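You operate a simulated robot arm through the tools that you are given. There is no shell and no other tool. Be economical: measure what you need, move in short steps, check, and stop when the job is done.

Carry out the task below with a simulated robot arm. There is one attempt and no reset: what you move stays moved.

Task
Open the hand mould and free the cured shell with the lifter.
Fine: slacken both bolts; top half on the wooden rest, shell on the green tray, lifter down again.

Only the result counts: the job must be done as asked and must still hold three seconds after the hand-in. Knocking over, shifting, dropping, spilling or breaking anything else fails it.

Robot
A 7-joint arm with a two-finger parallel gripper on a trunk, on a base that drives. Base frame: it is fixed to the floor where the robot stands at the start and does not move with it; the origin is under the middle of the robot, x ahead of it, y to its left, z up; the surface under the hand at the start is at about z = 800. Units: mm, degrees, N and s.
With the tool pointing down near the work surface it reaches from about 260 to 600 mm from the robot's upright axis, wherever it stands. Its first joint turns from -166.0 to 166.0 degrees. Places, roughly: black mould bolt [500, 0, 900]; blue mould bolt [800, 0, 900]; lifter knob [500, 200, 800]; top of the green tray [900, -100, 800]; top of the wooden rest [600, 800, 800]. Payload 3.4 kg.
Tool frame: the origin (TCP) lies between the finger pads and is the grasp point; the fingertips stand 30 mm ahead of it; z points along the fingers, y is the line along which they close. Largest opening 94 mm; finger width 28, thickness 10; the body of the gripper, 50 by 96 mm, starts 55 mm behind the TCP.
Orientation is told as [roll, pitch, yaw] about the base's x, y, z axes, in that order, counted from this pose: with the fingers straight down and closing along the base's y, the tool's x points along the base's -x, its y along +y and its z along -z.

Tools
- The arm moves only by the tool nudge_tool. Its argument "increments" is a list of rows, each a list of 3 entries, a list of its own where there are three numbers: the shift along the tool's x, y, z in units of 300 mm (1.0 is 300 mm), then the turn, a rotation vector about the tool's x, y, z in units of 90 degrees (1.0 is 90 degrees), then the gripper command, from -1 (fully open) to 1 (shut), values between in proportion. In form: [[[x, y, z], [rx, ry, rz], jaw], ...]. A call has 1 to 20 rows; each row is the pose to reach, as a shift and turn from the pose commanded when the call began, along the tool's axes at that moment. A call with a number of a shift or a turn outside -1 to 1 is refused whole. A row lasts 0.2 s, in which the tool goes at most 50 mm and 8.6 degrees; a call with a longer step from one row to the next is refused whole, and so is a gripper value outside its range. A pose out of reach is approached as far as the arm can. The call stops where the force on the tool passes 40 N (or 10 N more than at its start, if that is more) or the arm is blocked; 0.2 s more then pass. Each finger travels about 72 mm/s and halts on what it meets, pressing with about 45 N; the grip force reading is that of the motor and also rises with nothing between the fingers. The clock runs only during rows and for 0.2 s after the last one: add rows that repeat a pose to give the fingers time. It gives the time, the measured TCP pose, the force on the tool (base axes), the opening and the grip force at its end, in the units of the frame above (readings bear some noise), with the torque about the TCP (base axes, N m) and any sound that the robot's microphone picked up.
- Cameras (640 x 400 px; columns grow to the right, rows downward): "scene" is now at [14.4, 168.5, 1551.9]; the picture's right is [0.21, -0.98, 0.00], its down [-0.77, -0.16, -0.62] and it looks along [0.60, 0.13, -0.79] (base axes); focal length 291 px, centre (320, 200). "wrist" rides on the gripper at [76, 14, -102] in the tool frame; the picture's right is [-0.18, 0.98, 0.00], its down [-0.75, -0.14, -0.64] and it looks along [-0.63, -0.12, 0.77] (tool axes); focal length 243 px, centre (320, 200). There is no depth. A picture from a camera that has moved, and an enlarged one, comes with that camera's place and axes in the base frame and with its lens.
- grab_frame(camera): a new picture of that camera. No time passes.
- move_column(by): slides the trunk up (or, below 0, down) by that many mm; the arm and the scene camera ride with it, the base frame stays. It gives what a move gives, with no picture.
- steer(legs): drives the robot by 1 to 6 legs, each [ahead, left, turn to the left] in mm, mm and degrees, along the robot's own axes; the way and the turn of a leg run together, so that a leg with both is an arc; at most 1500 mm and 180 degrees a leg. The arm and the cameras ride along, it lands a little off, and it stops where it bumps. It gives what a move gives.
- aim_head(pan, tilt): turns the head with the scene camera to pan (to the left, within 155 degrees either way) and tilt (down, from -29 to 69), counted from straight ahead of the robot. It gives what a move gives.
- inspect(camera, box): a new picture of the part [left, top, right, bottom] of that camera's present view, enlarged. No time passes.
- finish_job(): hands the job in; it is judged then, once.

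Work in short steps. Places have to be worked out from the pictures, the camera data and where the tool is seen: move nearer, look again, correct. Check each grasp and each placing, and mend what went wrong. You have 120 turns and 90 pictures in all, those below and enlarged ones among them. Open the gripper and draw the arm clear of the work before you hand the job in, unless the task says otherwise; then end with one line.

The tools are called after "Emit:" by a JSON object that holds its "fn" and its "kwargs". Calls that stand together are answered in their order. nudge_tool: Moves the arm, as the interface text tells. Its arguments: {"type":"object","properties":{"increments":{"type":"array"}},"required":["increments"]} The other tools are called the same way: move_column (by) slides the trunk up or down; steer (legs) drives the base; aim_head (pan, tilt) turns the head that bears the scene camera; grab_frame (camera) takes a picture; inspect (camera, box) takes an enlarged picture of a part of a camera's view; finish_job () hands the job in.

At the start:

```text
t: 0.0
ee_pos: [341.2, 52.4, 1098.6]
ee_rot: [0.0, 0.0, 0.0]
force: [0.2, -0.2, -0.3]
moment: [-0.01, 0.01, 0.0]
opening: 94.1
finger_force: 0.1
trunk travel left (down, up): [-225.0, 161.0]
robot x, y, heading: [-0.4, -1.6, 0.1]
head pan, tilt: [11.9, 51.9]
```

scene: 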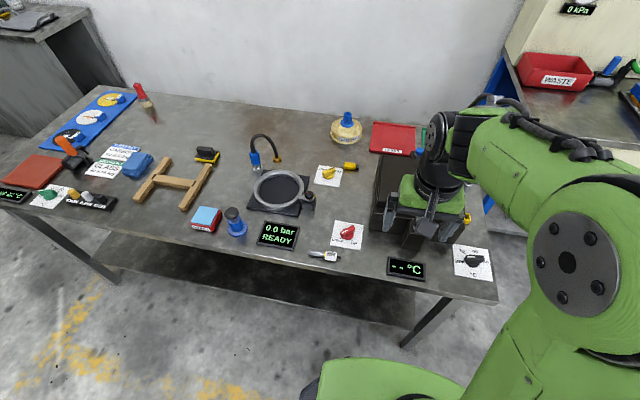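
wrist: 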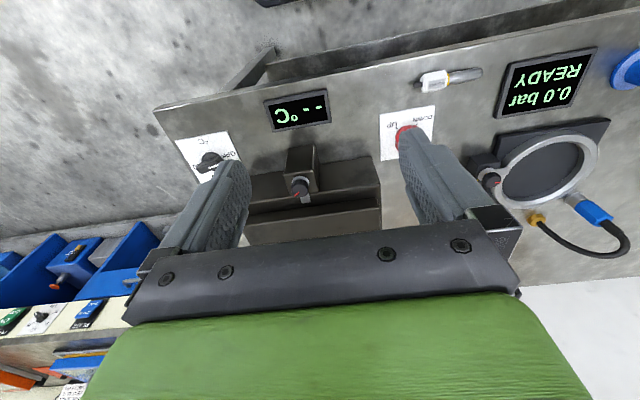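

The table holds the mould partly hidden behind the arm. I'll look at enlarged parts first.

Emit:
{"fn": "inspect", "kwargs": {"camera": "scene", "box": [300, 90, 520, 290]}}

Emit:
{"fn": "inspect", "kwargs": {"camera": "wrist", "box": [140, 50, 500, 250]}}

Emit:
{"fn": "inspect", "kwargs": {"camera": "scene", "box": [0, 80, 240, 230]}}

```text
2.00 times, centred on (410, 190) of scene
camera zoom: at [14.4, 168.5, 1551.9], right [0.21, -0.98, 0.0], down [-0.77, -0.16, -0.62], along [0.6, 0.13, -0.79], focal length 581 px, centre (140, 220)
```

zoom: 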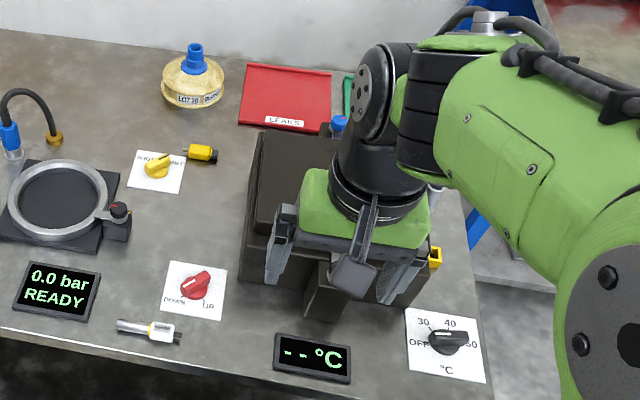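

```text
1.78 times, centred on (320, 150) of wrist
camera zoom: at [265.8, 68.3, 1201.4], right [0.18, 0.98, 0.0], down [0.75, -0.14, 0.64], along [0.63, -0.12, -0.77], focal length 431 px, centre (320, 289)
```

zoom: 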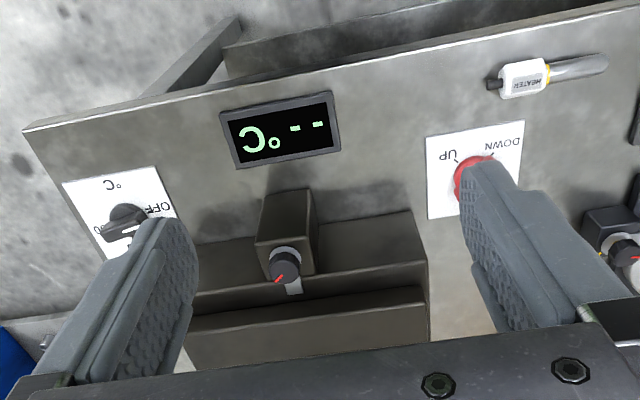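

```text
2.67 times, centred on (120, 155) of scene
camera zoom: at [14.4, 168.5, 1551.9], right [0.21, -0.98, 0.0], down [-0.77, -0.16, -0.62], along [0.6, 0.13, -0.79], focal length 775 px, centre (853, 320)
```

zoom: 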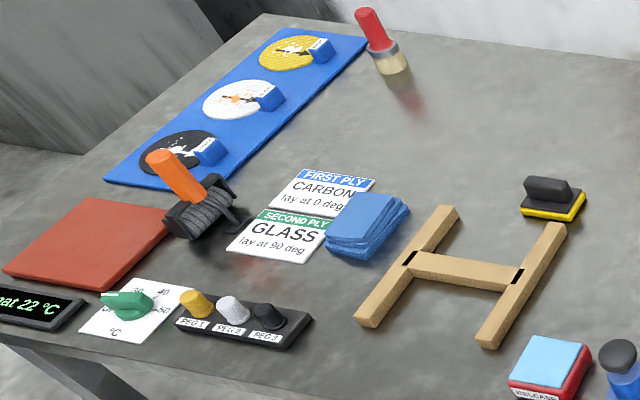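

I'll swing the hand left, to clear the view of the mould.

Emit:
{"fn": "nudge_tool", "kwargs": {"increments": [[[0, 0.16, 0], [0, 0, 0], -1], [[0, 0.32, 0], [0, 0, 0], -1], [[0, 0.48, 0], [0, 0, 0], -1], [[0, 0.64, 0], [0, 0, 0], -1], [[0, 0.8, 0], [0, 0, 0], -1], [[0, 0.95, 0], [0, 0, 0], -1]]}}

Emit:
{"fn": "aim_head", "kwargs": {"pan": -10, "tilt": 50}}

Emit:
{"fn": "grab_frame", "kwargs": {"camera": "scene"}}

Emit:
{"fn": "grab_frame", "kwargs": {"camera": "wrist"}}

```text
t: 1.4
ee_pos: [343.9, 342.7, 1099.9]
ee_rot: [-0.1, 0.1, -0.1]
force: [0.1, 0.7, -0.3]
moment: [-0.04, -0.01, 0.01]
opening: 94.1
finger_force: 0.0
trunk travel left (down, up): [-225.0, 161.0]
robot x, y, heading: [-0.1, -0.4, -0.2]
head pan, tilt: [11.9, 51.9]
```

```text
t: 2.2
ee_pos: [344.6, 341.3, 1098.3]
ee_rot: [0.0, 0.0, -0.1]
force: [-0.2, 0.3, -0.3]
moment: [0.04, 0.0, 0.01]
opening: 93.9
finger_force: 0.1
trunk travel left (down, up): [-225.0, 161.0]
robot x, y, heading: [-0.6, 0.7, -0.1]
head pan, tilt: [-10.0, 50.0]
```

```text
84 pictures are left
camera scene: at [16.7, 140.0, 1554.4], right [-0.17, -0.98, 0.0], down [-0.75, 0.13, -0.64], along [0.63, -0.11, -0.77], focal length 291 px, centre (320, 200)
```

scene: 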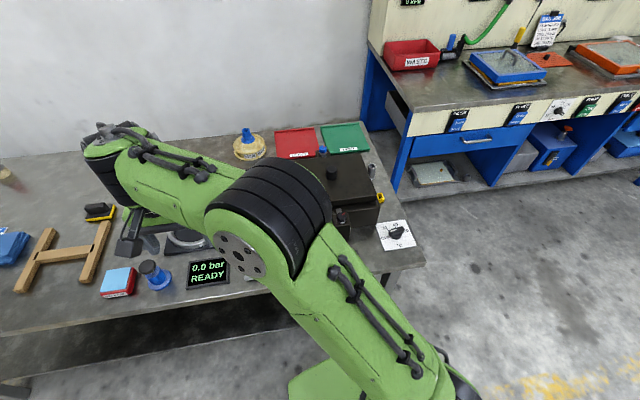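

```text
83 pictures are left
camera wrist: at [269.1, 356.3, 1202.3], right [0.18, 0.98, 0.0], down [0.75, -0.14, 0.64], along [0.63, -0.12, -0.77], focal length 243 px, centre (320, 200)
```

wrist: 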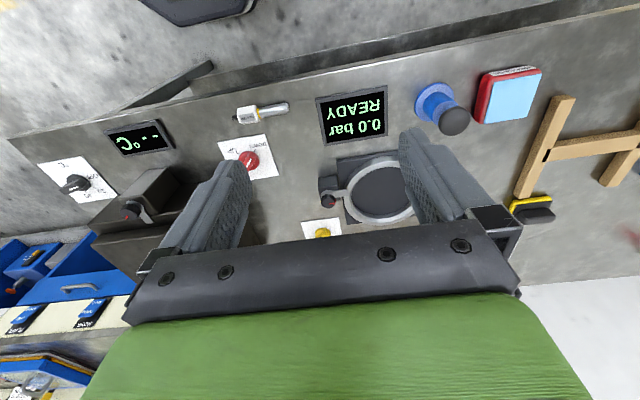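

Emit:
{"fn": "inspect", "kwargs": {"camera": "scene", "box": [250, 110, 430, 270]}}

```text
2.50 times, centred on (340, 190) of scene
camera zoom: at [16.7, 140.0, 1554.4], right [-0.17, -0.98, 0.0], down [-0.75, 0.13, -0.64], along [0.63, -0.11, -0.77], focal length 726 px, centre (270, 225)
```

zoom: 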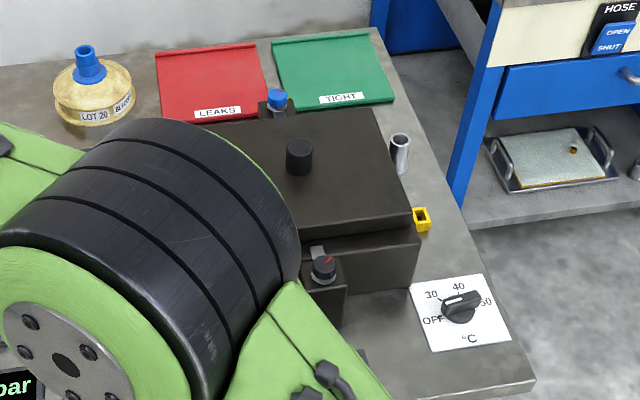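

The mould has front and back bolt knobs, and a knob on top of the upper half. Next I check how big the base is relative to the table, so I bring the arm back and look down.

Emit:
{"fn": "nudge_tool", "kwargs": {"increments": [[[0.05, -0.16, 0], [0, 0, 0], -1], [[0.08, -0.32, 0], [0, 0, 0], -1], [[0.1, -0.48, 0], [0, 0, 0], -1], [[0.1, -0.64, 0], [0, 0, 0], -1], [[0.1, -0.8, 0], [0, 0, 0], -1], [[0.1, -0.95, 0], [0, 0, 0], -1], [[0.1, -1.0, 0], [0, 0, 0], -1]]}}

Emit:
{"fn": "aim_head", "kwargs": {"pan": 40, "tilt": 69}}

Emit:
{"fn": "grab_frame", "kwargs": {"camera": "scene"}}

Emit:
{"fn": "aim_head", "kwargs": {"pan": -60, "tilt": 55}}

Emit:
{"fn": "grab_frame", "kwargs": {"camera": "scene"}}

```text
refused: row 1 steps farther than a row can; nothing moved
```

```text
t: 3.4
ee_pos: [344.6, 340.7, 1099.4]
ee_rot: [0.0, -0.1, 0.0]
force: [1.1, 0.2, -0.2]
moment: [-0.01, -0.02, 0.01]
opening: 93.9
finger_force: 0.1
trunk travel left (down, up): [-225.0, 161.0]
robot x, y, heading: [2.1, -2.3, 0.1]
head pan, tilt: [40.0, 68.8]
```

```text
81 pictures are left
camera scene: at [-16.3, 189.0, 1532.5], right [0.64, -0.77, 0.0], down [-0.71, -0.6, -0.36], along [0.28, 0.23, -0.93], focal length 291 px, centre (320, 200)
```

scene: 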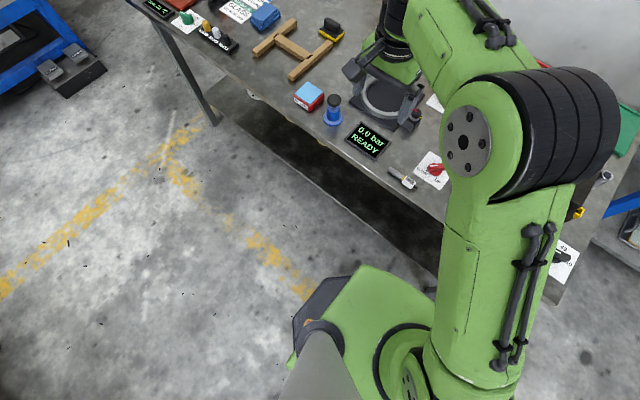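

```text
t: 5.2
ee_pos: [345.1, 340.6, 1099.0]
ee_rot: [0.0, 0.0, 0.1]
force: [0.5, -0.4, 0.5]
moment: [-0.02, 0.01, 0.0]
opening: 94.3
finger_force: 0.1
trunk travel left (down, up): [-225.0, 161.0]
robot x, y, heading: [-2.5, -2.6, -0.0]
head pan, tilt: [-60.0, 55.0]
```

```text
80 pictures are left
camera scene: at [-23.1, 90.7, 1547.9], right [-0.87, -0.5, 0.0], down [-0.41, 0.71, -0.57], along [0.29, -0.5, -0.82], focal length 291 px, centre (320, 200)
```

scene: 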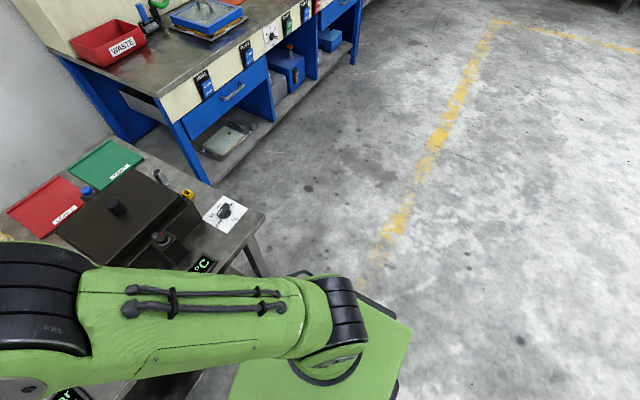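

Refused for step size; I retry the arm move with smaller steps. Base seems about 300 mm half-size, and the right side of the table is free, so I'll go there for the bolts and tray.

Emit:
{"fn": "nudge_tool", "kwargs": {"increments": [[[0, -0.16, 0], [0, 0, 0], -1], [[0, -0.32, 0], [0, 0, 0], -1], [[0, -0.48, 0], [0, 0, 0], -1], [[0, -0.64, 0], [0, 0, 0], -1], [[0, -0.8, 0], [0, 0, 0], -1], [[0, -0.95, 0], [0, 0, 0], -1]]}}

Emit:
{"fn": "steer", "kwargs": {"legs": [[-80, 0, 0], [0, -640, 0], [730, 0, 0], [0, 0, 90]]}}

Emit:
{"fn": "aim_head", "kwargs": {"pan": 10, "tilt": 50}}

Emit:
{"fn": "grab_frame", "kwargs": {"camera": "scene"}}

Emit:
{"fn": "grab_frame", "kwargs": {"camera": "wrist"}}

```text
t: 6.6
ee_pos: [340.0, 55.2, 1098.6]
ee_rot: [0.1, -0.1, 0.1]
force: [0.6, -0.7, -0.1]
moment: [-0.02, -0.03, 0.02]
opening: 94.0
finger_force: 0.1
trunk travel left (down, up): [-225.0, 161.0]
robot x, y, heading: [-0.1, 0.5, 0.2]
head pan, tilt: [-60.0, 55.0]
```

```text
t: 18.1
ee_pos: [577.2, -298.1, 1098.7]
ee_rot: [0.0, 0.0, 90.5]
force: [0.5, 0.5, -0.4]
moment: [0.05, 0.0, -0.02]
opening: 94.0
finger_force: 0.1
trunk travel left (down, up): [-225.0, 161.0]
robot x, y, heading: [633.0, -636.8, 90.6]
head pan, tilt: [-60.0, 55.0]
```

```text
t: 19.6
ee_pos: [578.3, -298.2, 1097.4]
ee_rot: [0.0, 0.0, 90.6]
force: [0.0, 0.4, -0.8]
moment: [-0.01, 0.0, 0.01]
opening: 94.0
finger_force: 0.1
trunk travel left (down, up): [-225.0, 161.0]
robot x, y, heading: [638.6, -636.2, 90.6]
head pan, tilt: [10.0, 50.0]
```

```text
79 pictures are left
camera scene: at [472.1, -622.4, 1554.4], right [0.98, 0.18, 0.0], down [0.14, -0.75, -0.64], along [-0.12, 0.63, -0.77], focal length 291 px, centre (320, 200)
```

scene: 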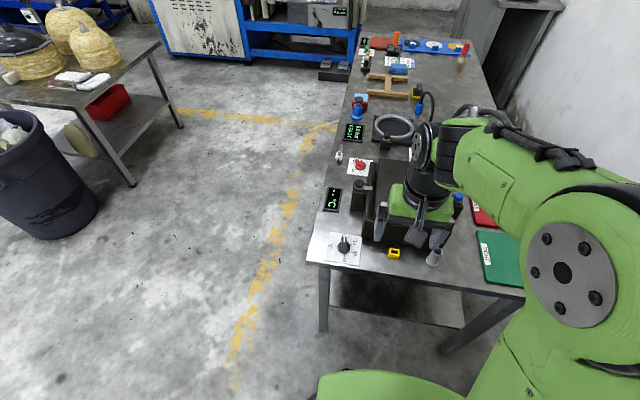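

```text
78 pictures are left
camera wrist: at [564.3, -373.6, 1201.7], right [-0.98, 0.18, 0.0], down [0.13, 0.75, 0.64], along [0.11, 0.63, -0.77], focal length 243 px, centre (320, 200)
```

wrist: 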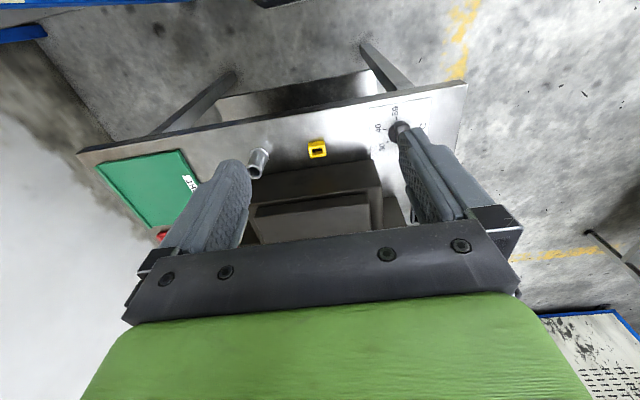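

I zoom on the mould from here.

Emit:
{"fn": "inspect", "kwargs": {"camera": "scene", "box": [310, 140, 530, 300]}}

```text
2.50 times, centred on (420, 220) of scene
camera zoom: at [472.1, -622.4, 1554.4], right [0.98, 0.18, 0.0], down [0.14, -0.75, -0.64], along [-0.12, 0.63, -0.77], focal length 726 px, centre (70, 150)
```

zoom: 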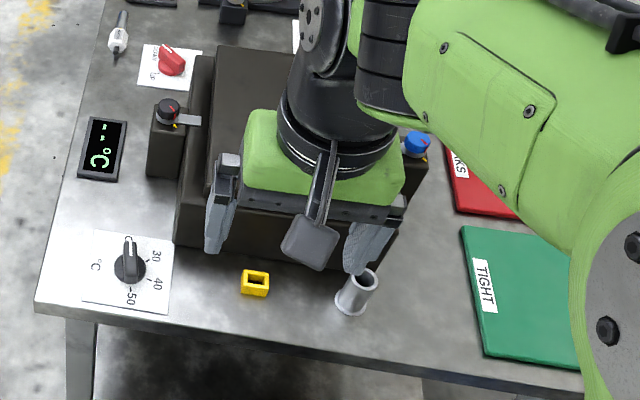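

Estimates: black bolt (478,-2), blue bolt (772,-1), top knob ≈(625,0,940). I drive a little closer to the table edge and put the hand over the black bolt for a close look.

Emit:
{"fn": "steer", "kwargs": {"legs": [[120, 0, 0]]}}

Emit:
{"fn": "grab_frame", "kwargs": {"camera": "scene"}}

```text
t: 20.8
ee_pos: [577.4, -174.8, 1097.7]
ee_rot: [0.0, 0.2, 90.4]
force: [0.0, -0.2, -0.3]
moment: [-0.03, 0.01, 0.02]
opening: 93.7
finger_force: 0.0
trunk travel left (down, up): [-225.0, 161.0]
robot x, y, heading: [638.0, -518.0, 90.6]
head pan, tilt: [10.0, 50.0]
```

```text
76 pictures are left
camera scene: at [471.2, -498.8, 1554.4], right [0.98, 0.18, 0.0], down [0.14, -0.75, -0.64], along [-0.12, 0.63, -0.77], focal length 291 px, centre (320, 200)
```

scene: 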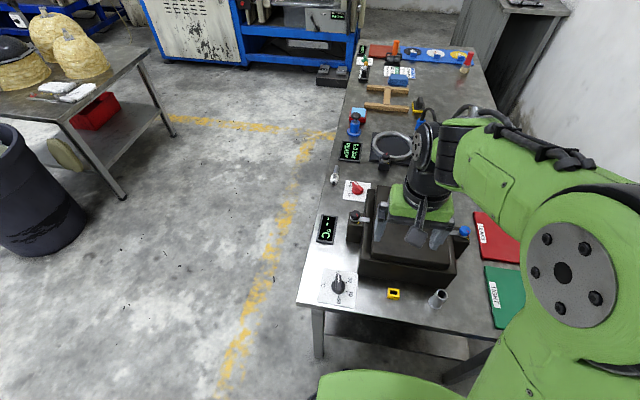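

Emit:
{"fn": "nudge_tool", "kwargs": {"increments": [[[-0.05, 0.1, 0.05], [0, 0, 0], -1], [[-0.1, 0.2, 0.1], [0, 0, 0], -1], [[-0.15, 0.3, 0.15], [0, 0, 0], -1], [[-0.2, 0.39, 0.23], [0, 0, 0], -1]]}}

Emit:
{"fn": "grab_frame", "kwargs": {"camera": "wrist"}}

Emit:
{"fn": "inspect", "kwargs": {"camera": "scene", "box": [300, 150, 520, 300]}}

```text
t: 21.8
ee_pos: [457.6, -117.1, 1028.7]
ee_rot: [0.0, 0.0, 90.4]
force: [-0.7, 0.7, 0.3]
moment: [-0.03, -0.01, 0.0]
opening: 94.1
finger_force: 0.1
trunk travel left (down, up): [-225.0, 161.0]
robot x, y, heading: [636.9, -513.8, 90.3]
head pan, tilt: [10.0, 50.0]
```

```text
75 pictures are left
camera wrist: at [445.4, -191.5, 1131.4], right [-0.98, 0.18, 0.0], down [0.14, 0.76, 0.64], along [0.11, 0.63, -0.77], focal length 243 px, centre (320, 200)
```

wrist: 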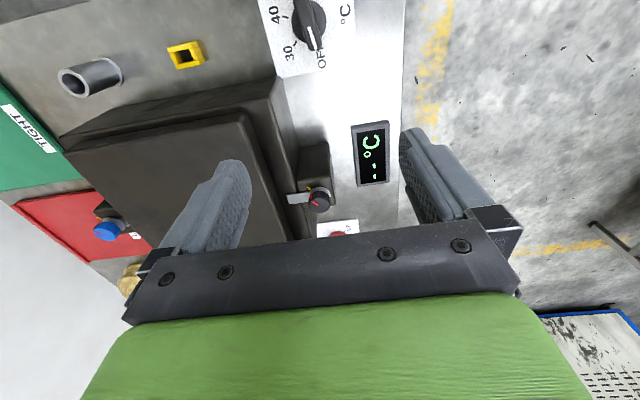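

```text
2.67 times, centred on (410, 225) of scene
camera zoom: at [470.1, -499.5, 1554.3], right [0.98, 0.18, 0.0], down [0.14, -0.75, -0.64], along [-0.12, 0.63, -0.77], focal length 775 px, centre (80, 133)
```

zoom: 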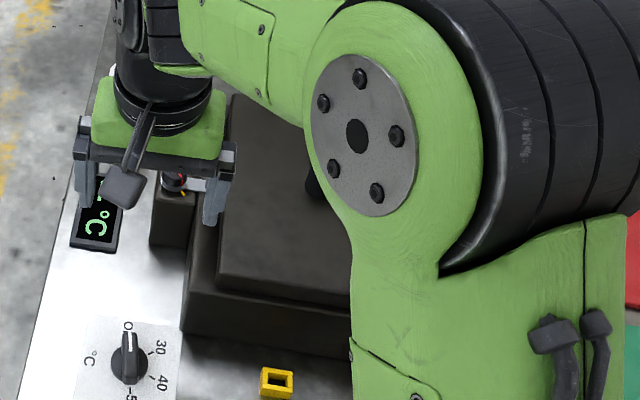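

Emit:
{"fn": "inspect", "kwargs": {"camera": "wrist", "box": [240, 130, 400, 240]}}

Emit:
{"fn": "inspect", "kwargs": {"camera": "scene", "box": [320, 190, 390, 240]}}

```text
3.64 times, centred on (320, 185) of wrist
camera zoom: at [445.4, -191.5, 1131.4], right [-0.98, 0.18, 0.0], down [0.14, 0.76, 0.64], along [0.11, 0.63, -0.77], focal length 882 px, centre (320, 254)
```

zoom: 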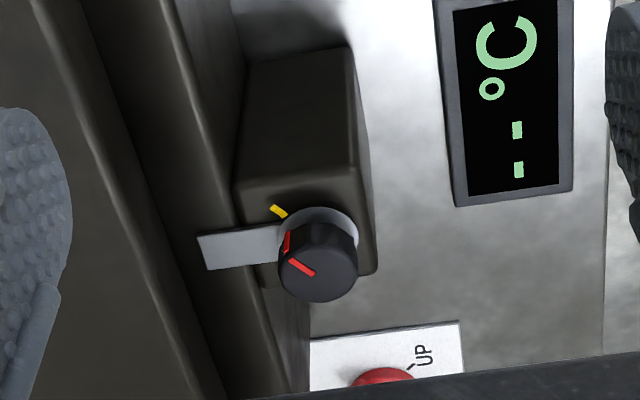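

```text
8.00 times, centred on (355, 215) of scene
camera zoom: at [470.1, -499.5, 1554.3], right [0.98, 0.18, 0.0], down [0.14, -0.75, -0.64], along [-0.12, 0.63, -0.77], focal length 2325 px, centre (40, 80)
```

zoom: 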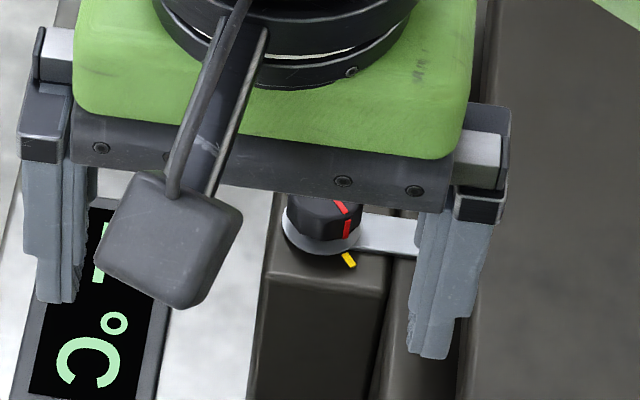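

The bolt is a small knob (~25 mm) on a post with a clamp plate towards the mould and a yellow mark at the pointer. I turn the tool to yaw 0 (closing along y) and come over it, keeping height.

Emit:
{"fn": "nudge_tool", "kwargs": {"increments": [[[-0.035, -0.006, 0], [0, 0, 0.09], -1], [[-0.07, -0.012, 0], [0, 0, 0.18], -1], [[-0.105, -0.018, 0], [0, 0, 0.27], -1], [[-0.14, -0.024, 0], [0, 0, 0.36], -1], [[-0.175, -0.03, 0], [0, 0, 0.45], -1], [[-0.21, -0.036, 0], [0, 0, 0.54], -1], [[-0.245, -0.042, 0.02], [0, 0, 0.63], -1], [[-0.28, -0.048, 0.04], [0, 0, 0.72], -1], [[-0.315, -0.054, 0.06], [0, 0, 0.81], -1], [[-0.35, -0.06, 0.08], [0, 0, 0.9], -1], [[-0.39, -0.063, 0.1], [0, 0, 0.99], -1], [[-0.39, -0.063, 0.12], [0, 0, 1.0], -1]]}}

Emit:
{"fn": "grab_frame", "kwargs": {"camera": "wrist"}}

```text
t: 24.4
ee_pos: [476.0, 0.4, 994.0]
ee_rot: [0.0, 0.0, 0.3]
force: [-0.2, -0.2, -0.2]
moment: [0.02, 0.02, 0.01]
opening: 93.7
finger_force: 0.1
trunk travel left (down, up): [-225.0, 161.0]
robot x, y, heading: [638.4, -515.3, 90.5]
head pan, tilt: [10.0, 50.0]
```

```text
71 pictures are left
camera wrist: at [400.9, 14.7, 1096.1], right [0.18, 0.98, 0.0], down [0.75, -0.14, 0.64], along [0.63, -0.12, -0.77], focal length 243 px, centre (320, 200)
```

wrist: 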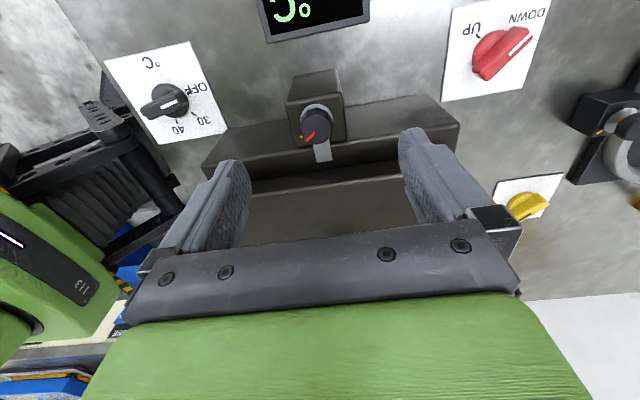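

Triangulating, the knob's top is at about (477,-2,910). I lower to TCP z≈925 with fingers open and check.

Emit:
{"fn": "nudge_tool", "kwargs": {"increments": [[[0, -0.008, 0.1], [0, 0, 0], -1], [[-0.003, -0.008, 0.2], [0, 0, 0], -0.6], [[-0.003, -0.008, 0.23], [0, 0, 0], -0.4], [[-0.003, -0.008, 0.23], [0, 0, 0], -0.2]]}}

Emit:
{"fn": "inspect", "kwargs": {"camera": "wrist", "box": [200, 80, 440, 240]}}

Emit:
{"fn": "inspect", "kwargs": {"camera": "scene", "box": [300, 170, 400, 240]}}

```text
t: 25.4
ee_pos: [477.6, 0.2, 923.9]
ee_rot: [0.0, 0.0, 0.3]
force: [-0.3, 0.0, 0.2]
moment: [0.0, 0.02, 0.02]
opening: 56.3
finger_force: 0.1
trunk travel left (down, up): [-225.0, 161.0]
robot x, y, heading: [635.8, -516.8, 90.6]
head pan, tilt: [10.0, 50.0]
```

```text
2.50 times, centred on (320, 160) of wrist
camera zoom: at [401.7, 14.0, 1026.2], right [0.18, 0.98, 0.0], down [0.75, -0.14, 0.64], along [0.63, -0.11, -0.77], focal length 606 px, centre (320, 300)
```

zoom: 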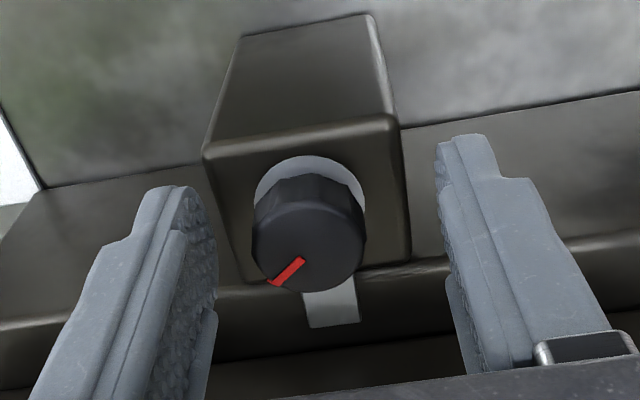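

```text
5.71 times, centred on (350, 205) of scene
camera zoom: at [471.1, -500.5, 1554.4], right [0.98, 0.18, 0.0], down [0.14, -0.75, -0.64], along [-0.12, 0.63, -0.77], focal length 1660 px, centre (149, 171)
```

zoom: 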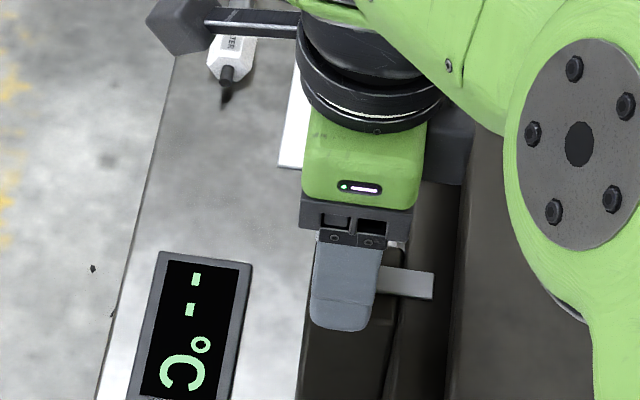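

Fingers straddle the knob well. I centre 3 mm and close.

Emit:
{"fn": "nudge_tool", "kwargs": {"increments": [[[-0.009, -0.009, 0.007], [0, 0, 0], 0.2], [[-0.009, -0.009, 0.007], [0, 0, 0], 0.6], [[-0.009, -0.009, 0.007], [0, 0, 0], 1], [[-0.009, -0.009, 0.007], [0, 0, 0], 1]]}}

Emit:
{"fn": "inspect", "kwargs": {"camera": "wrist", "box": [200, 80, 440, 240]}}

```text
t: 26.4
ee_pos: [481.5, -3.2, 920.4]
ee_rot: [0.0, 0.0, 0.2]
force: [1.4, 3.5, 0.5]
moment: [0.16, -0.04, -0.08]
opening: 25.7
finger_force: 45.1
trunk travel left (down, up): [-225.0, 161.0]
robot x, y, heading: [638.6, -517.7, 90.6]
head pan, tilt: [10.0, 50.0]
```

```text
2.50 times, centred on (320, 160) of wrist
camera zoom: at [405.4, 10.9, 1024.4], right [0.18, 0.98, 0.0], down [0.75, -0.14, 0.64], along [0.63, -0.11, -0.77], focal length 606 px, centre (320, 300)
```

zoom: 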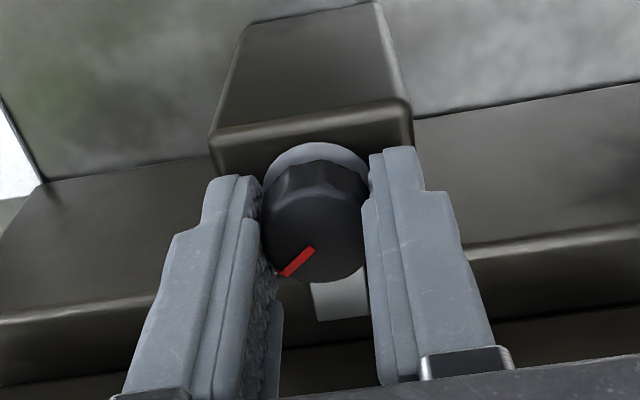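

Knob gripped (25.7 mm). I turn counter-clockwise (tool z negative) 40° and watch the torque.

Emit:
{"fn": "nudge_tool", "kwargs": {"increments": [[[0, 0, 0], [0, 0, -0.09], 1], [[0, 0, 0], [0, 0, -0.18], 1], [[0, 0, 0], [0, 0, -0.27], 1], [[0, 0, 0], [0, 0, -0.36], 1], [[0, 0, 0], [0, 0, -0.45], 1]]}}

Emit:
{"fn": "inspect", "kwargs": {"camera": "wrist", "box": [200, 80, 440, 240]}}

```text
t: 27.6
ee_pos: [479.3, -3.4, 921.7]
ee_rot: [0.0, 0.0, 41.0]
force: [-0.6, 16.5, -2.0]
moment: [0.58, -0.02, -0.06]
opening: 25.6
finger_force: 45.3
trunk travel left (down, up): [-225.0, 161.0]
robot x, y, heading: [633.2, -517.1, 90.6]
head pan, tilt: [10.0, 50.0]
```

```text
2.50 times, centred on (320, 160) of wrist
camera zoom: at [414.5, -41.1, 1024.4], right [-0.51, 0.86, 0.0], down [0.66, 0.39, 0.64], along [0.55, 0.33, -0.77], focal length 606 px, centre (320, 300)
```

zoom: 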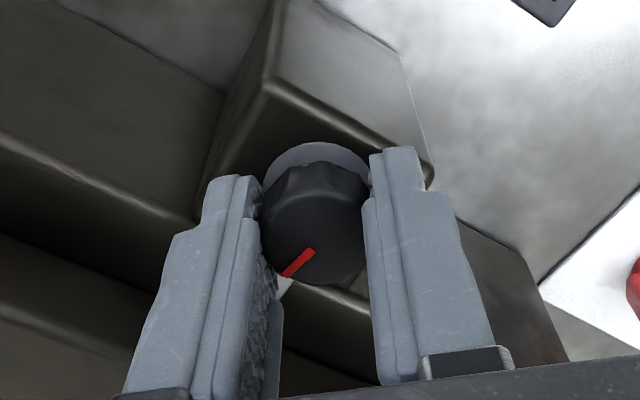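

It turns with the hand. A side force of 16 N says the axis is a bit more +y, so I correct 2 mm and continue another 50°.

Emit:
{"fn": "nudge_tool", "kwargs": {"increments": [[[-0.0044, 0.005, 0], [0, 0, -0.09], 1], [[-0.0044, 0.005, 0], [0, 0, -0.18], 1], [[-0.0044, 0.005, 0], [0, 0, -0.27], 1], [[-0.0044, 0.005, 0], [0, 0, -0.36], 1], [[-0.0044, 0.005, 0], [0, 0, -0.45], 1], [[-0.0044, 0.005, 0], [0, 0, -0.54], 1]]}}

Emit:
{"fn": "inspect", "kwargs": {"camera": "wrist", "box": [200, 80, 440, 240]}}

```text
t: 29.0
ee_pos: [480.0, -2.8, 921.3]
ee_rot: [0.0, 0.1, 89.7]
force: [-8.4, 15.1, -0.9]
moment: [-0.38, 0.19, -0.02]
opening: 25.5
finger_force: 44.5
trunk travel left (down, up): [-225.0, 161.0]
robot x, y, heading: [634.1, -515.5, 90.4]
head pan, tilt: [10.0, 50.0]
```

```text
2.50 times, centred on (320, 160) of wrist
camera zoom: at [465.6, -77.5, 1024.6], right [-0.98, 0.19, 0.0], down [0.14, 0.75, 0.64], along [0.12, 0.63, -0.77], focal length 606 px, centre (320, 300)
```

zoom: 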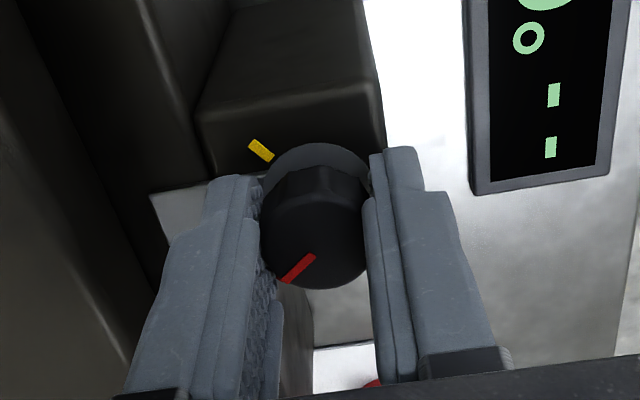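

Emit:
{"fn": "nudge_tool", "kwargs": {"increments": [[[-0.004, 0, 0], [0, 0, -0.09], 1], [[-0.004, 0, 0], [0, 0, -0.18], 1], [[-0.004, 0, 0], [0, 0, -0.27], 1], [[-0.004, 0, 0], [0, 0, -0.36], 1], [[-0.004, 0, 0], [0, 0, -0.45], 1], [[-0.004, 0, 0], [0, 0, -0.54], 1], [[-0.004, 0, 0], [0, 0, -0.63], 1], [[-0.004, 0, 0], [0, 0, -0.72], 1], [[-0.004, 0, 0], [0, 0, -0.81], 1], [[-0.004, 0, 0], [0, 0, -0.9], 1]]}}

Emit:
{"fn": "inspect", "kwargs": {"camera": "wrist", "box": [200, 80, 440, 240]}}

```text
t: 31.2
ee_pos: [481.7, -3.3, 921.5]
ee_rot: [0.2, 0.2, 170.6]
force: [-4.7, -8.7, -7.4]
moment: [-0.09, -0.17, -0.67]
opening: 25.4
finger_force: 44.7
trunk travel left (down, up): [-225.0, 161.0]
robot x, y, heading: [636.4, -515.7, 90.4]
head pan, tilt: [10.0, 50.0]
```

```text
2.50 times, centred on (320, 160) of wrist
camera zoom: at [554.7, -29.4, 1025.2], right [-0.34, -0.94, 0.0], down [-0.72, 0.26, 0.64], along [-0.6, 0.22, -0.77], focal length 606 px, centre (320, 300)
```

zoom: 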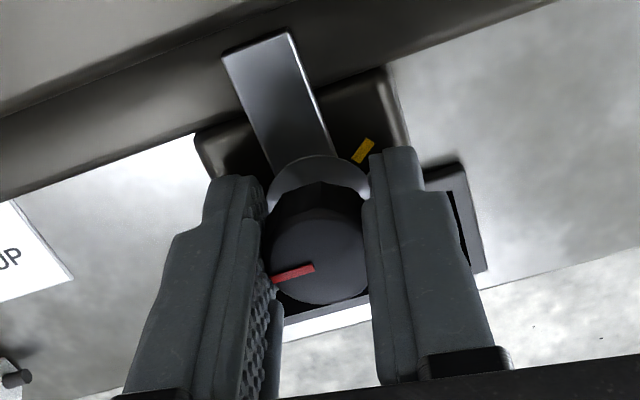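

The pointer lagged near the end with −0.67 Nm: it met a stop after ~145°. I open and rise to check whether the clamp is slack.

Emit:
{"fn": "nudge_tool", "kwargs": {"increments": [[[0, 0, 0], [0, 0, 0], 0.4], [[0, 0, 0], [0, 0, 0], 0.2], [[0, 0, -0.1], [0, 0, 0], 0.2], [[0, 0, -0.25], [0, 0, 0], 0], [[0, 0, -0.4], [0, 0, 0], 0]]}}

Emit:
{"fn": "grab_frame", "kwargs": {"camera": "wrist"}}

Emit:
{"fn": "inspect", "kwargs": {"camera": "scene", "box": [300, 170, 400, 240]}}

```text
t: 32.4
ee_pos: [480.2, -4.8, 1042.6]
ee_rot: [-0.1, 0.1, 170.4]
force: [0.1, -0.1, 0.6]
moment: [0.06, 0.0, 0.0]
opening: 46.9
finger_force: 0.1
trunk travel left (down, up): [-225.0, 161.0]
robot x, y, heading: [639.4, -515.4, 90.1]
head pan, tilt: [10.0, 50.0]
```

```text
64 pictures are left
camera wrist: at [552.7, -30.7, 1144.5], right [-0.34, -0.94, 0.0], down [-0.72, 0.26, 0.64], along [-0.6, 0.22, -0.77], focal length 243 px, centre (320, 200)
```

wrist: 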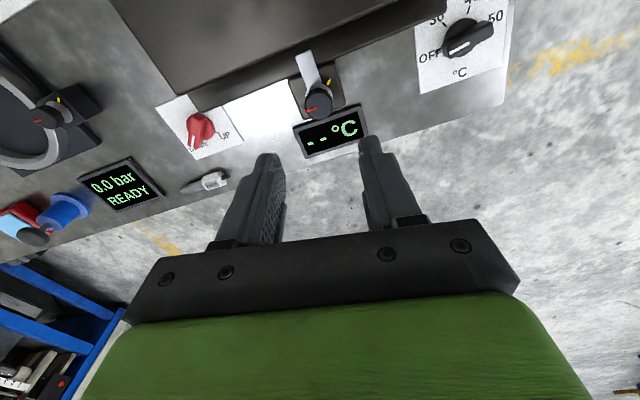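

```text
5.71 times, centred on (350, 205) of scene
camera zoom: at [471.4, -501.4, 1554.5], right [0.98, 0.18, 0.0], down [0.14, -0.75, -0.64], along [-0.12, 0.63, -0.77], focal length 1660 px, centre (149, 171)
```

zoom: 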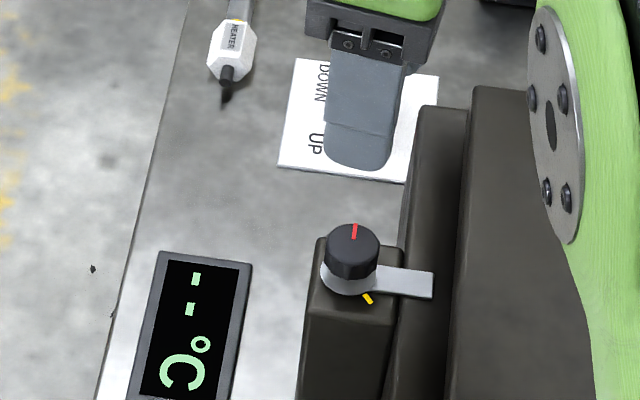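

Black bolt's pointer is now ~145° round at its stop. I go for the blue bolt, first rotating the hand back.

Emit:
{"fn": "nudge_tool", "kwargs": {"increments": [[[0, 0, 0], [0, 0, 0.09], 0], [[0, 0, 0], [0, 0, 0.18], 0], [[0, 0, 0], [0, 0, 0.27], 0], [[0, 0, 0], [0, 0, 0.36], 0], [[0, 0, 0], [0, 0, 0.45], 0], [[0, 0, 0], [0, 0, 0.54], 0], [[0, 0, 0], [0, 0, 0.63], 0], [[0, 0, 0], [0, 0, 0.72], 0], [[0, 0, 0], [0, 0, 0.81], 0], [[0, 0, 0], [0, 0, 0.893], 0]]}}

Emit:
{"fn": "nudge_tool", "kwargs": {"increments": [[[0, -0.08, 0], [0, 0, 0.09], 0], [[0, -0.16, 0], [0, 0, 0.18], 0], [[0, -0.24, 0], [0, 0, 0.27], 0], [[0, -0.32, 0], [0, 0, 0.36], 0], [[0, -0.4, 0], [0, 0, 0.45], 0], [[0, -0.48, 0], [0, 0, 0.54], 0], [[0, -0.56, 0], [0, 0, 0.63], 0], [[0, -0.64, 0], [0, 0, 0.72], 0], [[0, -0.72, 0], [0, 0, 0.81], 0], [[0, -0.8, 0], [0, 0, 0.9], 0], [[0, -0.88, 0], [0, 0, 0.99], 0], [[0, -0.96, 0], [0, 0, 1], 0]]}}

Emit:
{"fn": "grab_frame", "kwargs": {"camera": "wrist"}}

Emit:
{"fn": "grab_frame", "kwargs": {"camera": "scene"}}

```text
t: 34.6
ee_pos: [481.4, -2.4, 1040.6]
ee_rot: [0.0, 0.0, 90.0]
force: [-0.3, -0.2, 0.2]
moment: [-0.02, -0.03, 0.0]
opening: 47.2
finger_force: 0.0
trunk travel left (down, up): [-225.0, 161.0]
robot x, y, heading: [634.8, -515.1, 90.6]
head pan, tilt: [10.0, 50.0]
```

```text
t: 37.2
ee_pos: [769.6, -2.0, 1042.5]
ee_rot: [0.0, 0.1, 0.0]
force: [1.0, 0.6, 0.2]
moment: [-0.01, 0.02, 0.01]
opening: 47.1
finger_force: 0.1
trunk travel left (down, up): [-225.0, 161.0]
robot x, y, heading: [634.9, -514.8, 90.5]
head pan, tilt: [10.0, 50.0]
```

```text
62 pictures are left
camera wrist: at [695.4, 13.8, 1146.6], right [0.18, 0.98, 0.0], down [0.75, -0.14, 0.64], along [0.63, -0.12, -0.77], focal length 243 px, centre (320, 200)
```

wrist: 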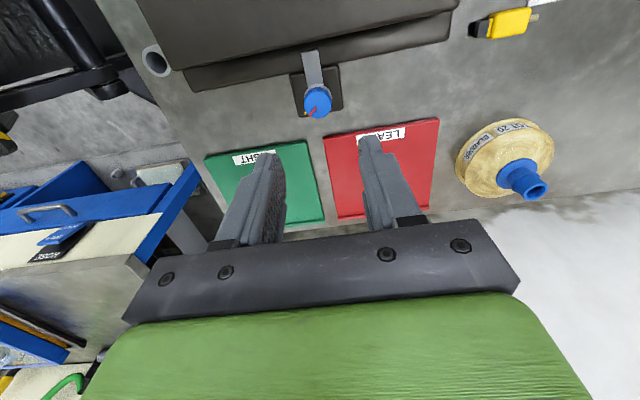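

```text
61 pictures are left
camera scene: at [472.1, -500.4, 1554.5], right [0.98, 0.18, 0.0], down [0.14, -0.75, -0.64], along [-0.12, 0.63, -0.77], focal length 291 px, centre (320, 200)
```

scene: 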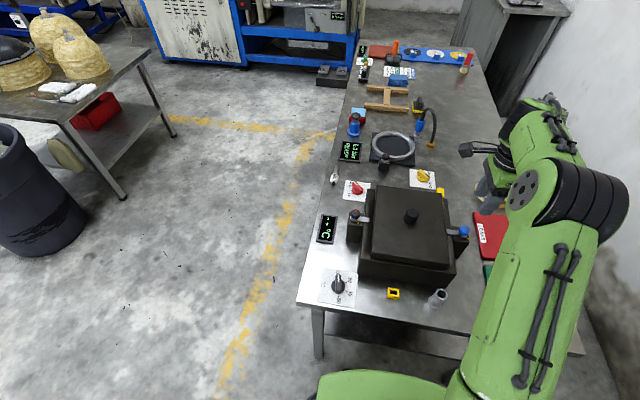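

Blue knob is at ≈(768,0,910), right under the tool. I go down beside it.

Emit:
{"fn": "nudge_tool", "kwargs": {"increments": [[[0, 0, 0.12], [0, 0, 0], -0.2], [[0, 0, 0.24], [0, 0, 0], -0.2], [[0, 0, 0.34], [0, 0, 0], -0.2], [[0, 0, 0.4], [0, 0, 0], -0.2]]}}

Emit:
{"fn": "inspect", "kwargs": {"camera": "wrist", "box": [200, 80, 440, 240]}}

```text
t: 38.2
ee_pos: [770.4, -1.1, 921.4]
ee_rot: [0.0, 0.1, 0.2]
force: [-0.2, 0.1, -0.3]
moment: [0.03, 0.01, -0.01]
opening: 56.4
finger_force: 0.1
trunk travel left (down, up): [-225.0, 161.0]
robot x, y, heading: [634.6, -518.7, 90.3]
head pan, tilt: [10.0, 50.0]
```

```text
2.50 times, centred on (320, 160) of wrist
camera zoom: at [694.0, 14.0, 1025.2], right [0.18, 0.98, 0.0], down [0.75, -0.14, 0.64], along [0.63, -0.12, -0.77], focal length 606 px, centre (320, 300)
```

zoom: 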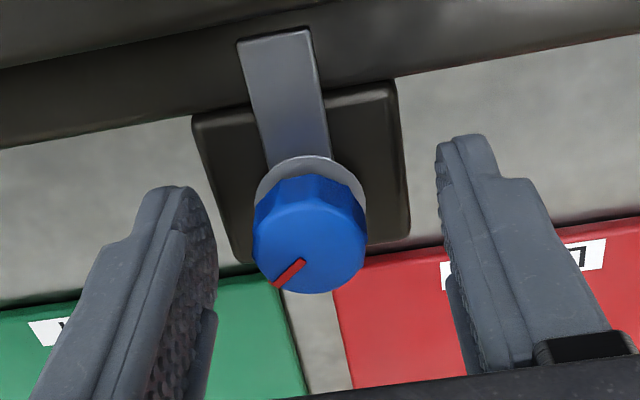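

Same framing as the black one; same 3 mm correction, close, and turn 150° counter-clockwise in two calls.

Emit:
{"fn": "nudge_tool", "kwargs": {"increments": [[[-0.009, -0.008, 0.003], [0, 0, 0], 0.2], [[-0.009, -0.008, 0.003], [0, 0, 0], 0.6], [[-0.009, -0.008, 0.003], [0, 0, 0], 1], [[-0.009, -0.008, 0.003], [0, 0, 0], 1]]}}

Emit:
{"fn": "nudge_tool", "kwargs": {"increments": [[[0, 0, 0], [0, 0, -0.09], 1], [[0, 0, 0], [0, 0, -0.18], 1], [[0, 0, 0], [0, 0, -0.27], 1], [[0, 0, 0], [0, 0, -0.36], 1], [[0, 0, 0], [0, 0, -0.45], 1], [[0, 0, 0], [0, 0, -0.54], 1], [[0, 0, 0], [0, 0, -0.63], 1], [[0, 0, 0], [0, 0, -0.72], 1], [[0, 0, 0], [0, 0, -0.81], 1], [[0, 0, 0], [0, 0, -0.9], 1]]}}

Emit:
{"fn": "inspect", "kwargs": {"camera": "wrist", "box": [200, 80, 440, 240]}}

```text
t: 39.2
ee_pos: [773.8, -4.0, 921.8]
ee_rot: [-0.1, 0.0, 0.0]
force: [0.3, 0.4, -2.9]
moment: [0.06, 0.25, -0.05]
opening: 25.4
finger_force: 45.0
trunk travel left (down, up): [-225.0, 161.0]
robot x, y, heading: [634.2, -514.3, 90.5]
head pan, tilt: [10.0, 50.0]
```

```text
t: 41.4
ee_pos: [771.3, -2.5, 921.7]
ee_rot: [0.0, 0.1, 81.3]
force: [4.2, 15.6, 5.9]
moment: [-0.24, 0.04, 0.02]
opening: 25.3
finger_force: 45.0
trunk travel left (down, up): [-225.0, 161.0]
robot x, y, heading: [636.8, -519.2, 90.3]
head pan, tilt: [10.0, 50.0]
```

```text
2.50 times, centred on (320, 160) of wrist
camera zoom: at [746.7, -74.7, 1024.5], right [-0.94, 0.33, 0.0], down [0.25, 0.72, 0.64], along [0.21, 0.61, -0.77], focal length 606 px, centre (320, 300)
```

zoom: 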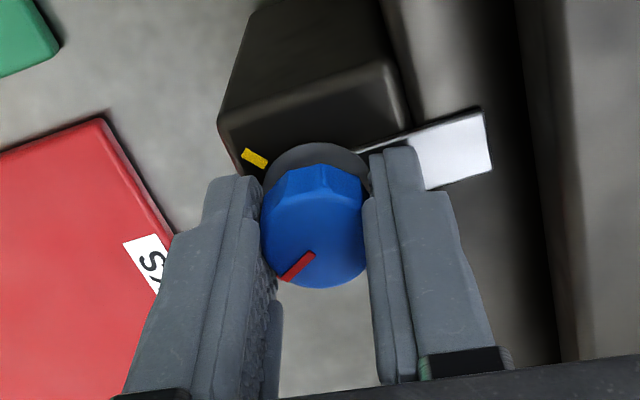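

Turning properly. I continue to the stop.

Emit:
{"fn": "nudge_tool", "kwargs": {"increments": [[[0, 0, 0], [0, 0, -0.09], 1], [[0, 0, 0], [0, 0, -0.18], 1], [[0, 0, 0], [0, 0, -0.27], 1], [[0, 0, 0], [0, 0, -0.36], 1], [[0, 0, 0], [0, 0, -0.45], 1], [[0, 0, 0], [0, 0, -0.54], 1], [[0, 0, 0], [0, 0, -0.63], 1], [[0, 0, 0], [0, 0, -0.72], 1], [[0, 0, 0], [0, 0, -0.81], 1], [[0, 0, 0], [0, 0, -0.9], 1]]}}

Emit:
{"fn": "inspect", "kwargs": {"camera": "wrist", "box": [200, 80, 440, 240]}}

```text
t: 43.6
ee_pos: [773.9, -5.6, 921.8]
ee_rot: [0.0, 0.2, 162.2]
force: [4.0, 9.8, 9.1]
moment: [0.11, -0.26, -0.07]
opening: 25.0
finger_force: 45.3
trunk travel left (down, up): [-225.0, 161.0]
robot x, y, heading: [633.6, -517.6, 90.5]
head pan, tilt: [10.0, 50.0]
```

```text
2.50 times, centred on (320, 160) of wrist
camera zoom: at [842.8, -40.9, 1024.7], right [-0.48, -0.88, 0.0], down [-0.68, 0.37, 0.64], along [-0.56, 0.31, -0.77], focal length 606 px, centre (320, 300)
```

zoom: 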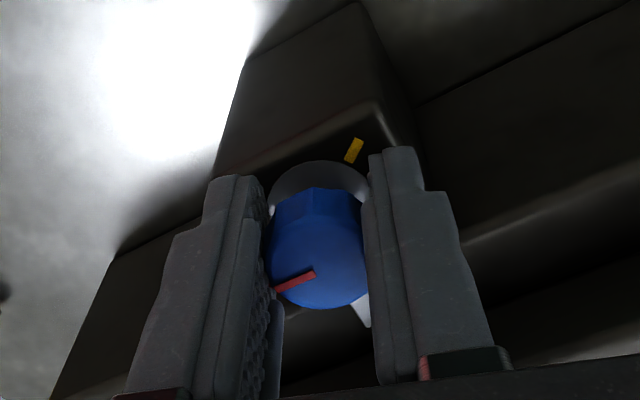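

Emit:
{"fn": "nudge_tool", "kwargs": {"increments": [[[0, 0, 0], [0, 0, 0], 0.4], [[0, 0, 0], [0, 0, 0], 0.2], [[0, 0, -0.1], [0, 0, 0.05], 0.2], [[0, 0, -0.25], [0, 0, 0.13], 0], [[0, 0, -0.4], [0, 0, 0.22], 0], [[0, 0, -0.4], [0, 0, 0.31], 0], [[0, 0, -0.4], [0, 0, 0.4], 0], [[0, 0, -0.4], [0, 0, 0.49], 0], [[0, 0, -0.4], [0, 0, 0.58], 0], [[0, 0, -0.4], [0, 0, 0.67], 0], [[0, 0, -0.4], [0, 0, 0.76], 0], [[0, 0, -0.4], [0, 0, 0.8], 0]]}}

Emit:
{"fn": "grab_frame", "kwargs": {"camera": "wrist"}}

Emit:
{"fn": "inspect", "kwargs": {"camera": "scene", "box": [330, 160, 490, 310]}}

```text
t: 46.2
ee_pos: [773.0, -3.1, 1042.0]
ee_rot: [0.0, 0.1, 90.0]
force: [-0.5, 0.3, 0.1]
moment: [-0.01, -0.01, -0.03]
opening: 47.3
finger_force: 0.1
trunk travel left (down, up): [-225.0, 161.0]
robot x, y, heading: [636.5, -520.1, 90.4]
head pan, tilt: [10.0, 50.0]
```

```text
57 pictures are left
camera wrist: at [758.9, -79.0, 1145.4], right [-0.98, 0.18, 0.0], down [0.14, 0.75, 0.64], along [0.12, 0.63, -0.77], focal length 243 px, centre (320, 200)
```

wrist: 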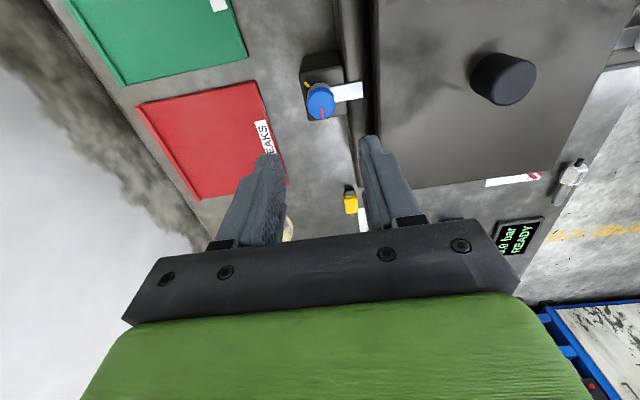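

```text
2.67 times, centred on (410, 235) of scene
camera zoom: at [471.2, -500.7, 1554.4], right [0.98, 0.18, 0.0], down [0.14, -0.75, -0.64], along [-0.12, 0.63, -0.77], focal length 775 px, centre (80, 107)
```

zoom: 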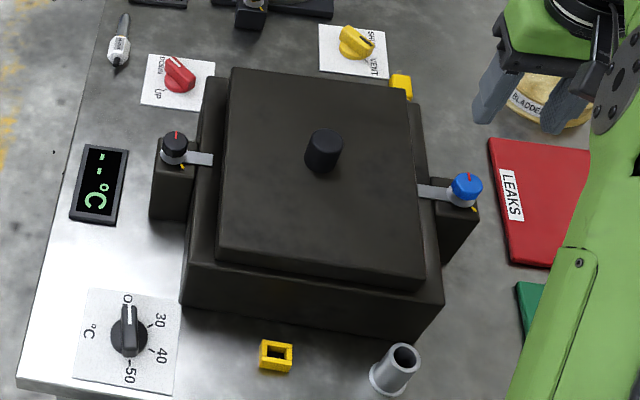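

Both pointers now point the same way, slackened. Top knob estimated at (625,-3), top ~940. I move over it, opening at the mid value, and stop above for a look.

Emit:
{"fn": "nudge_tool", "kwargs": {"increments": [[[0, 0.12, 0], [0, 0, 0], -0.6], [[0, 0.24, 0], [0, 0, 0], -0.6], [[0, 0.36, 0], [0, 0, 0], -0.6], [[0, 0.49, 0], [0, 0, 0], -0.6], [[0, 0.49, 0.1], [0, 0, 0], -0.6], [[0, 0.49, 0.2], [0, 0, 0], -0.6]]}}

Emit:
{"fn": "grab_frame", "kwargs": {"camera": "wrist"}}

```text
t: 47.6
ee_pos: [625.0, -3.5, 978.3]
ee_rot: [0.0, 0.1, 90.1]
force: [-0.1, 0.1, -0.1]
moment: [0.0, 0.01, -0.01]
opening: 75.0
finger_force: 0.0
trunk travel left (down, up): [-225.0, 161.0]
robot x, y, heading: [636.0, -517.4, 90.3]
head pan, tilt: [10.0, 50.0]
```

```text
55 pictures are left
camera wrist: at [612.1, -78.4, 1081.8], right [-0.98, 0.18, 0.0], down [0.14, 0.75, 0.64], along [0.12, 0.63, -0.77], focal length 243 px, centre (320, 200)
```

wrist: 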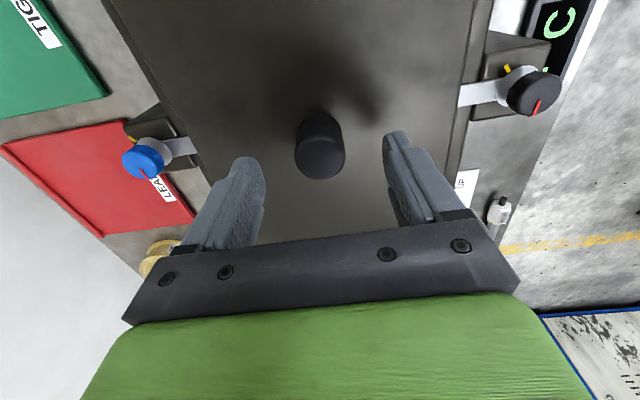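

Knob confirmed near (626,0), lid surface ~910, knob top ~941. I descend to TCP 946 and close.

Emit:
{"fn": "nudge_tool", "kwargs": {"increments": [[[-0.01, -0.003, 0.06], [0, 0, 0], -0.6], [[-0.01, -0.003, 0.107], [0, 0, 0], -0.6], [[-0.01, -0.003, 0.107], [0, 0, 0], 0], [[-0.01, -0.003, 0.107], [0, 0, 0], 1], [[-0.01, -0.003, 0.107], [0, 0, 0], 1], [[-0.01, -0.003, 0.107], [0, 0, 0], 1]]}}

Emit:
{"fn": "grab_frame", "kwargs": {"camera": "wrist"}}

```text
t: 49.0
ee_pos: [625.5, -1.9, 949.0]
ee_rot: [0.0, 0.1, 90.1]
force: [0.2, -5.5, 0.1]
moment: [-0.32, 0.02, -0.04]
opening: 30.3
finger_force: 45.3
trunk travel left (down, up): [-225.0, 161.0]
robot x, y, heading: [637.0, -517.0, 90.6]
head pan, tilt: [10.0, 50.0]
```

```text
54 pictures are left
camera wrist: at [612.0, -76.9, 1051.4], right [-0.98, 0.18, 0.0], down [0.14, 0.76, 0.64], along [0.12, 0.63, -0.77], focal length 243 px, centre (320, 200)
```

wrist: 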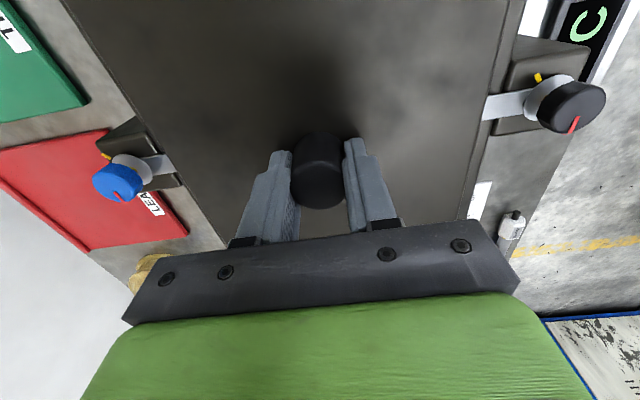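

Knob is held (30 mm). I lift straight up slowly 20 mm and read the weight.

Emit:
{"fn": "nudge_tool", "kwargs": {"increments": [[[0, 0, -0.015], [0, 0, 0], 1], [[0, 0, -0.03], [0, 0, 0], 1], [[0, 0, -0.05], [0, 0, 0], 1], [[0, 0, -0.07], [0, 0, 0], 1], [[0, 0, -0.07], [0, 0, 0], 1]]}}

Emit:
{"fn": "grab_frame", "kwargs": {"camera": "wrist"}}

```text
t: 50.2
ee_pos: [624.6, -2.2, 970.9]
ee_rot: [0.1, 0.0, 90.2]
force: [1.1, 0.1, -4.7]
moment: [0.03, -0.01, 0.04]
opening: 30.2
finger_force: 45.1
trunk travel left (down, up): [-225.0, 161.0]
robot x, y, heading: [634.9, -514.3, 90.3]
head pan, tilt: [10.0, 50.0]
```

```text
53 pictures are left
camera wrist: at [611.7, -76.5, 1073.5], right [-0.98, 0.18, 0.0], down [0.14, 0.75, 0.64], along [0.12, 0.63, -0.77], focal length 243 px, centre (320, 200)
```

wrist: 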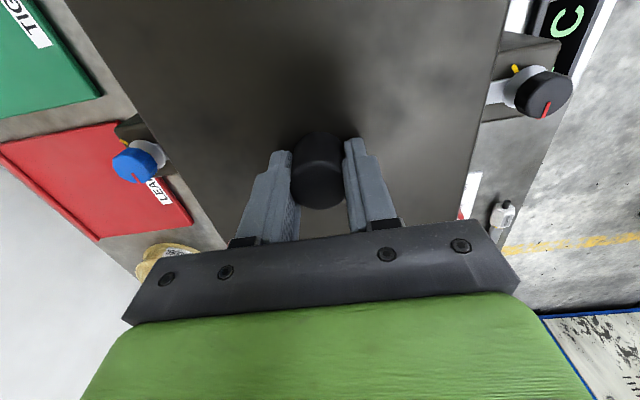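

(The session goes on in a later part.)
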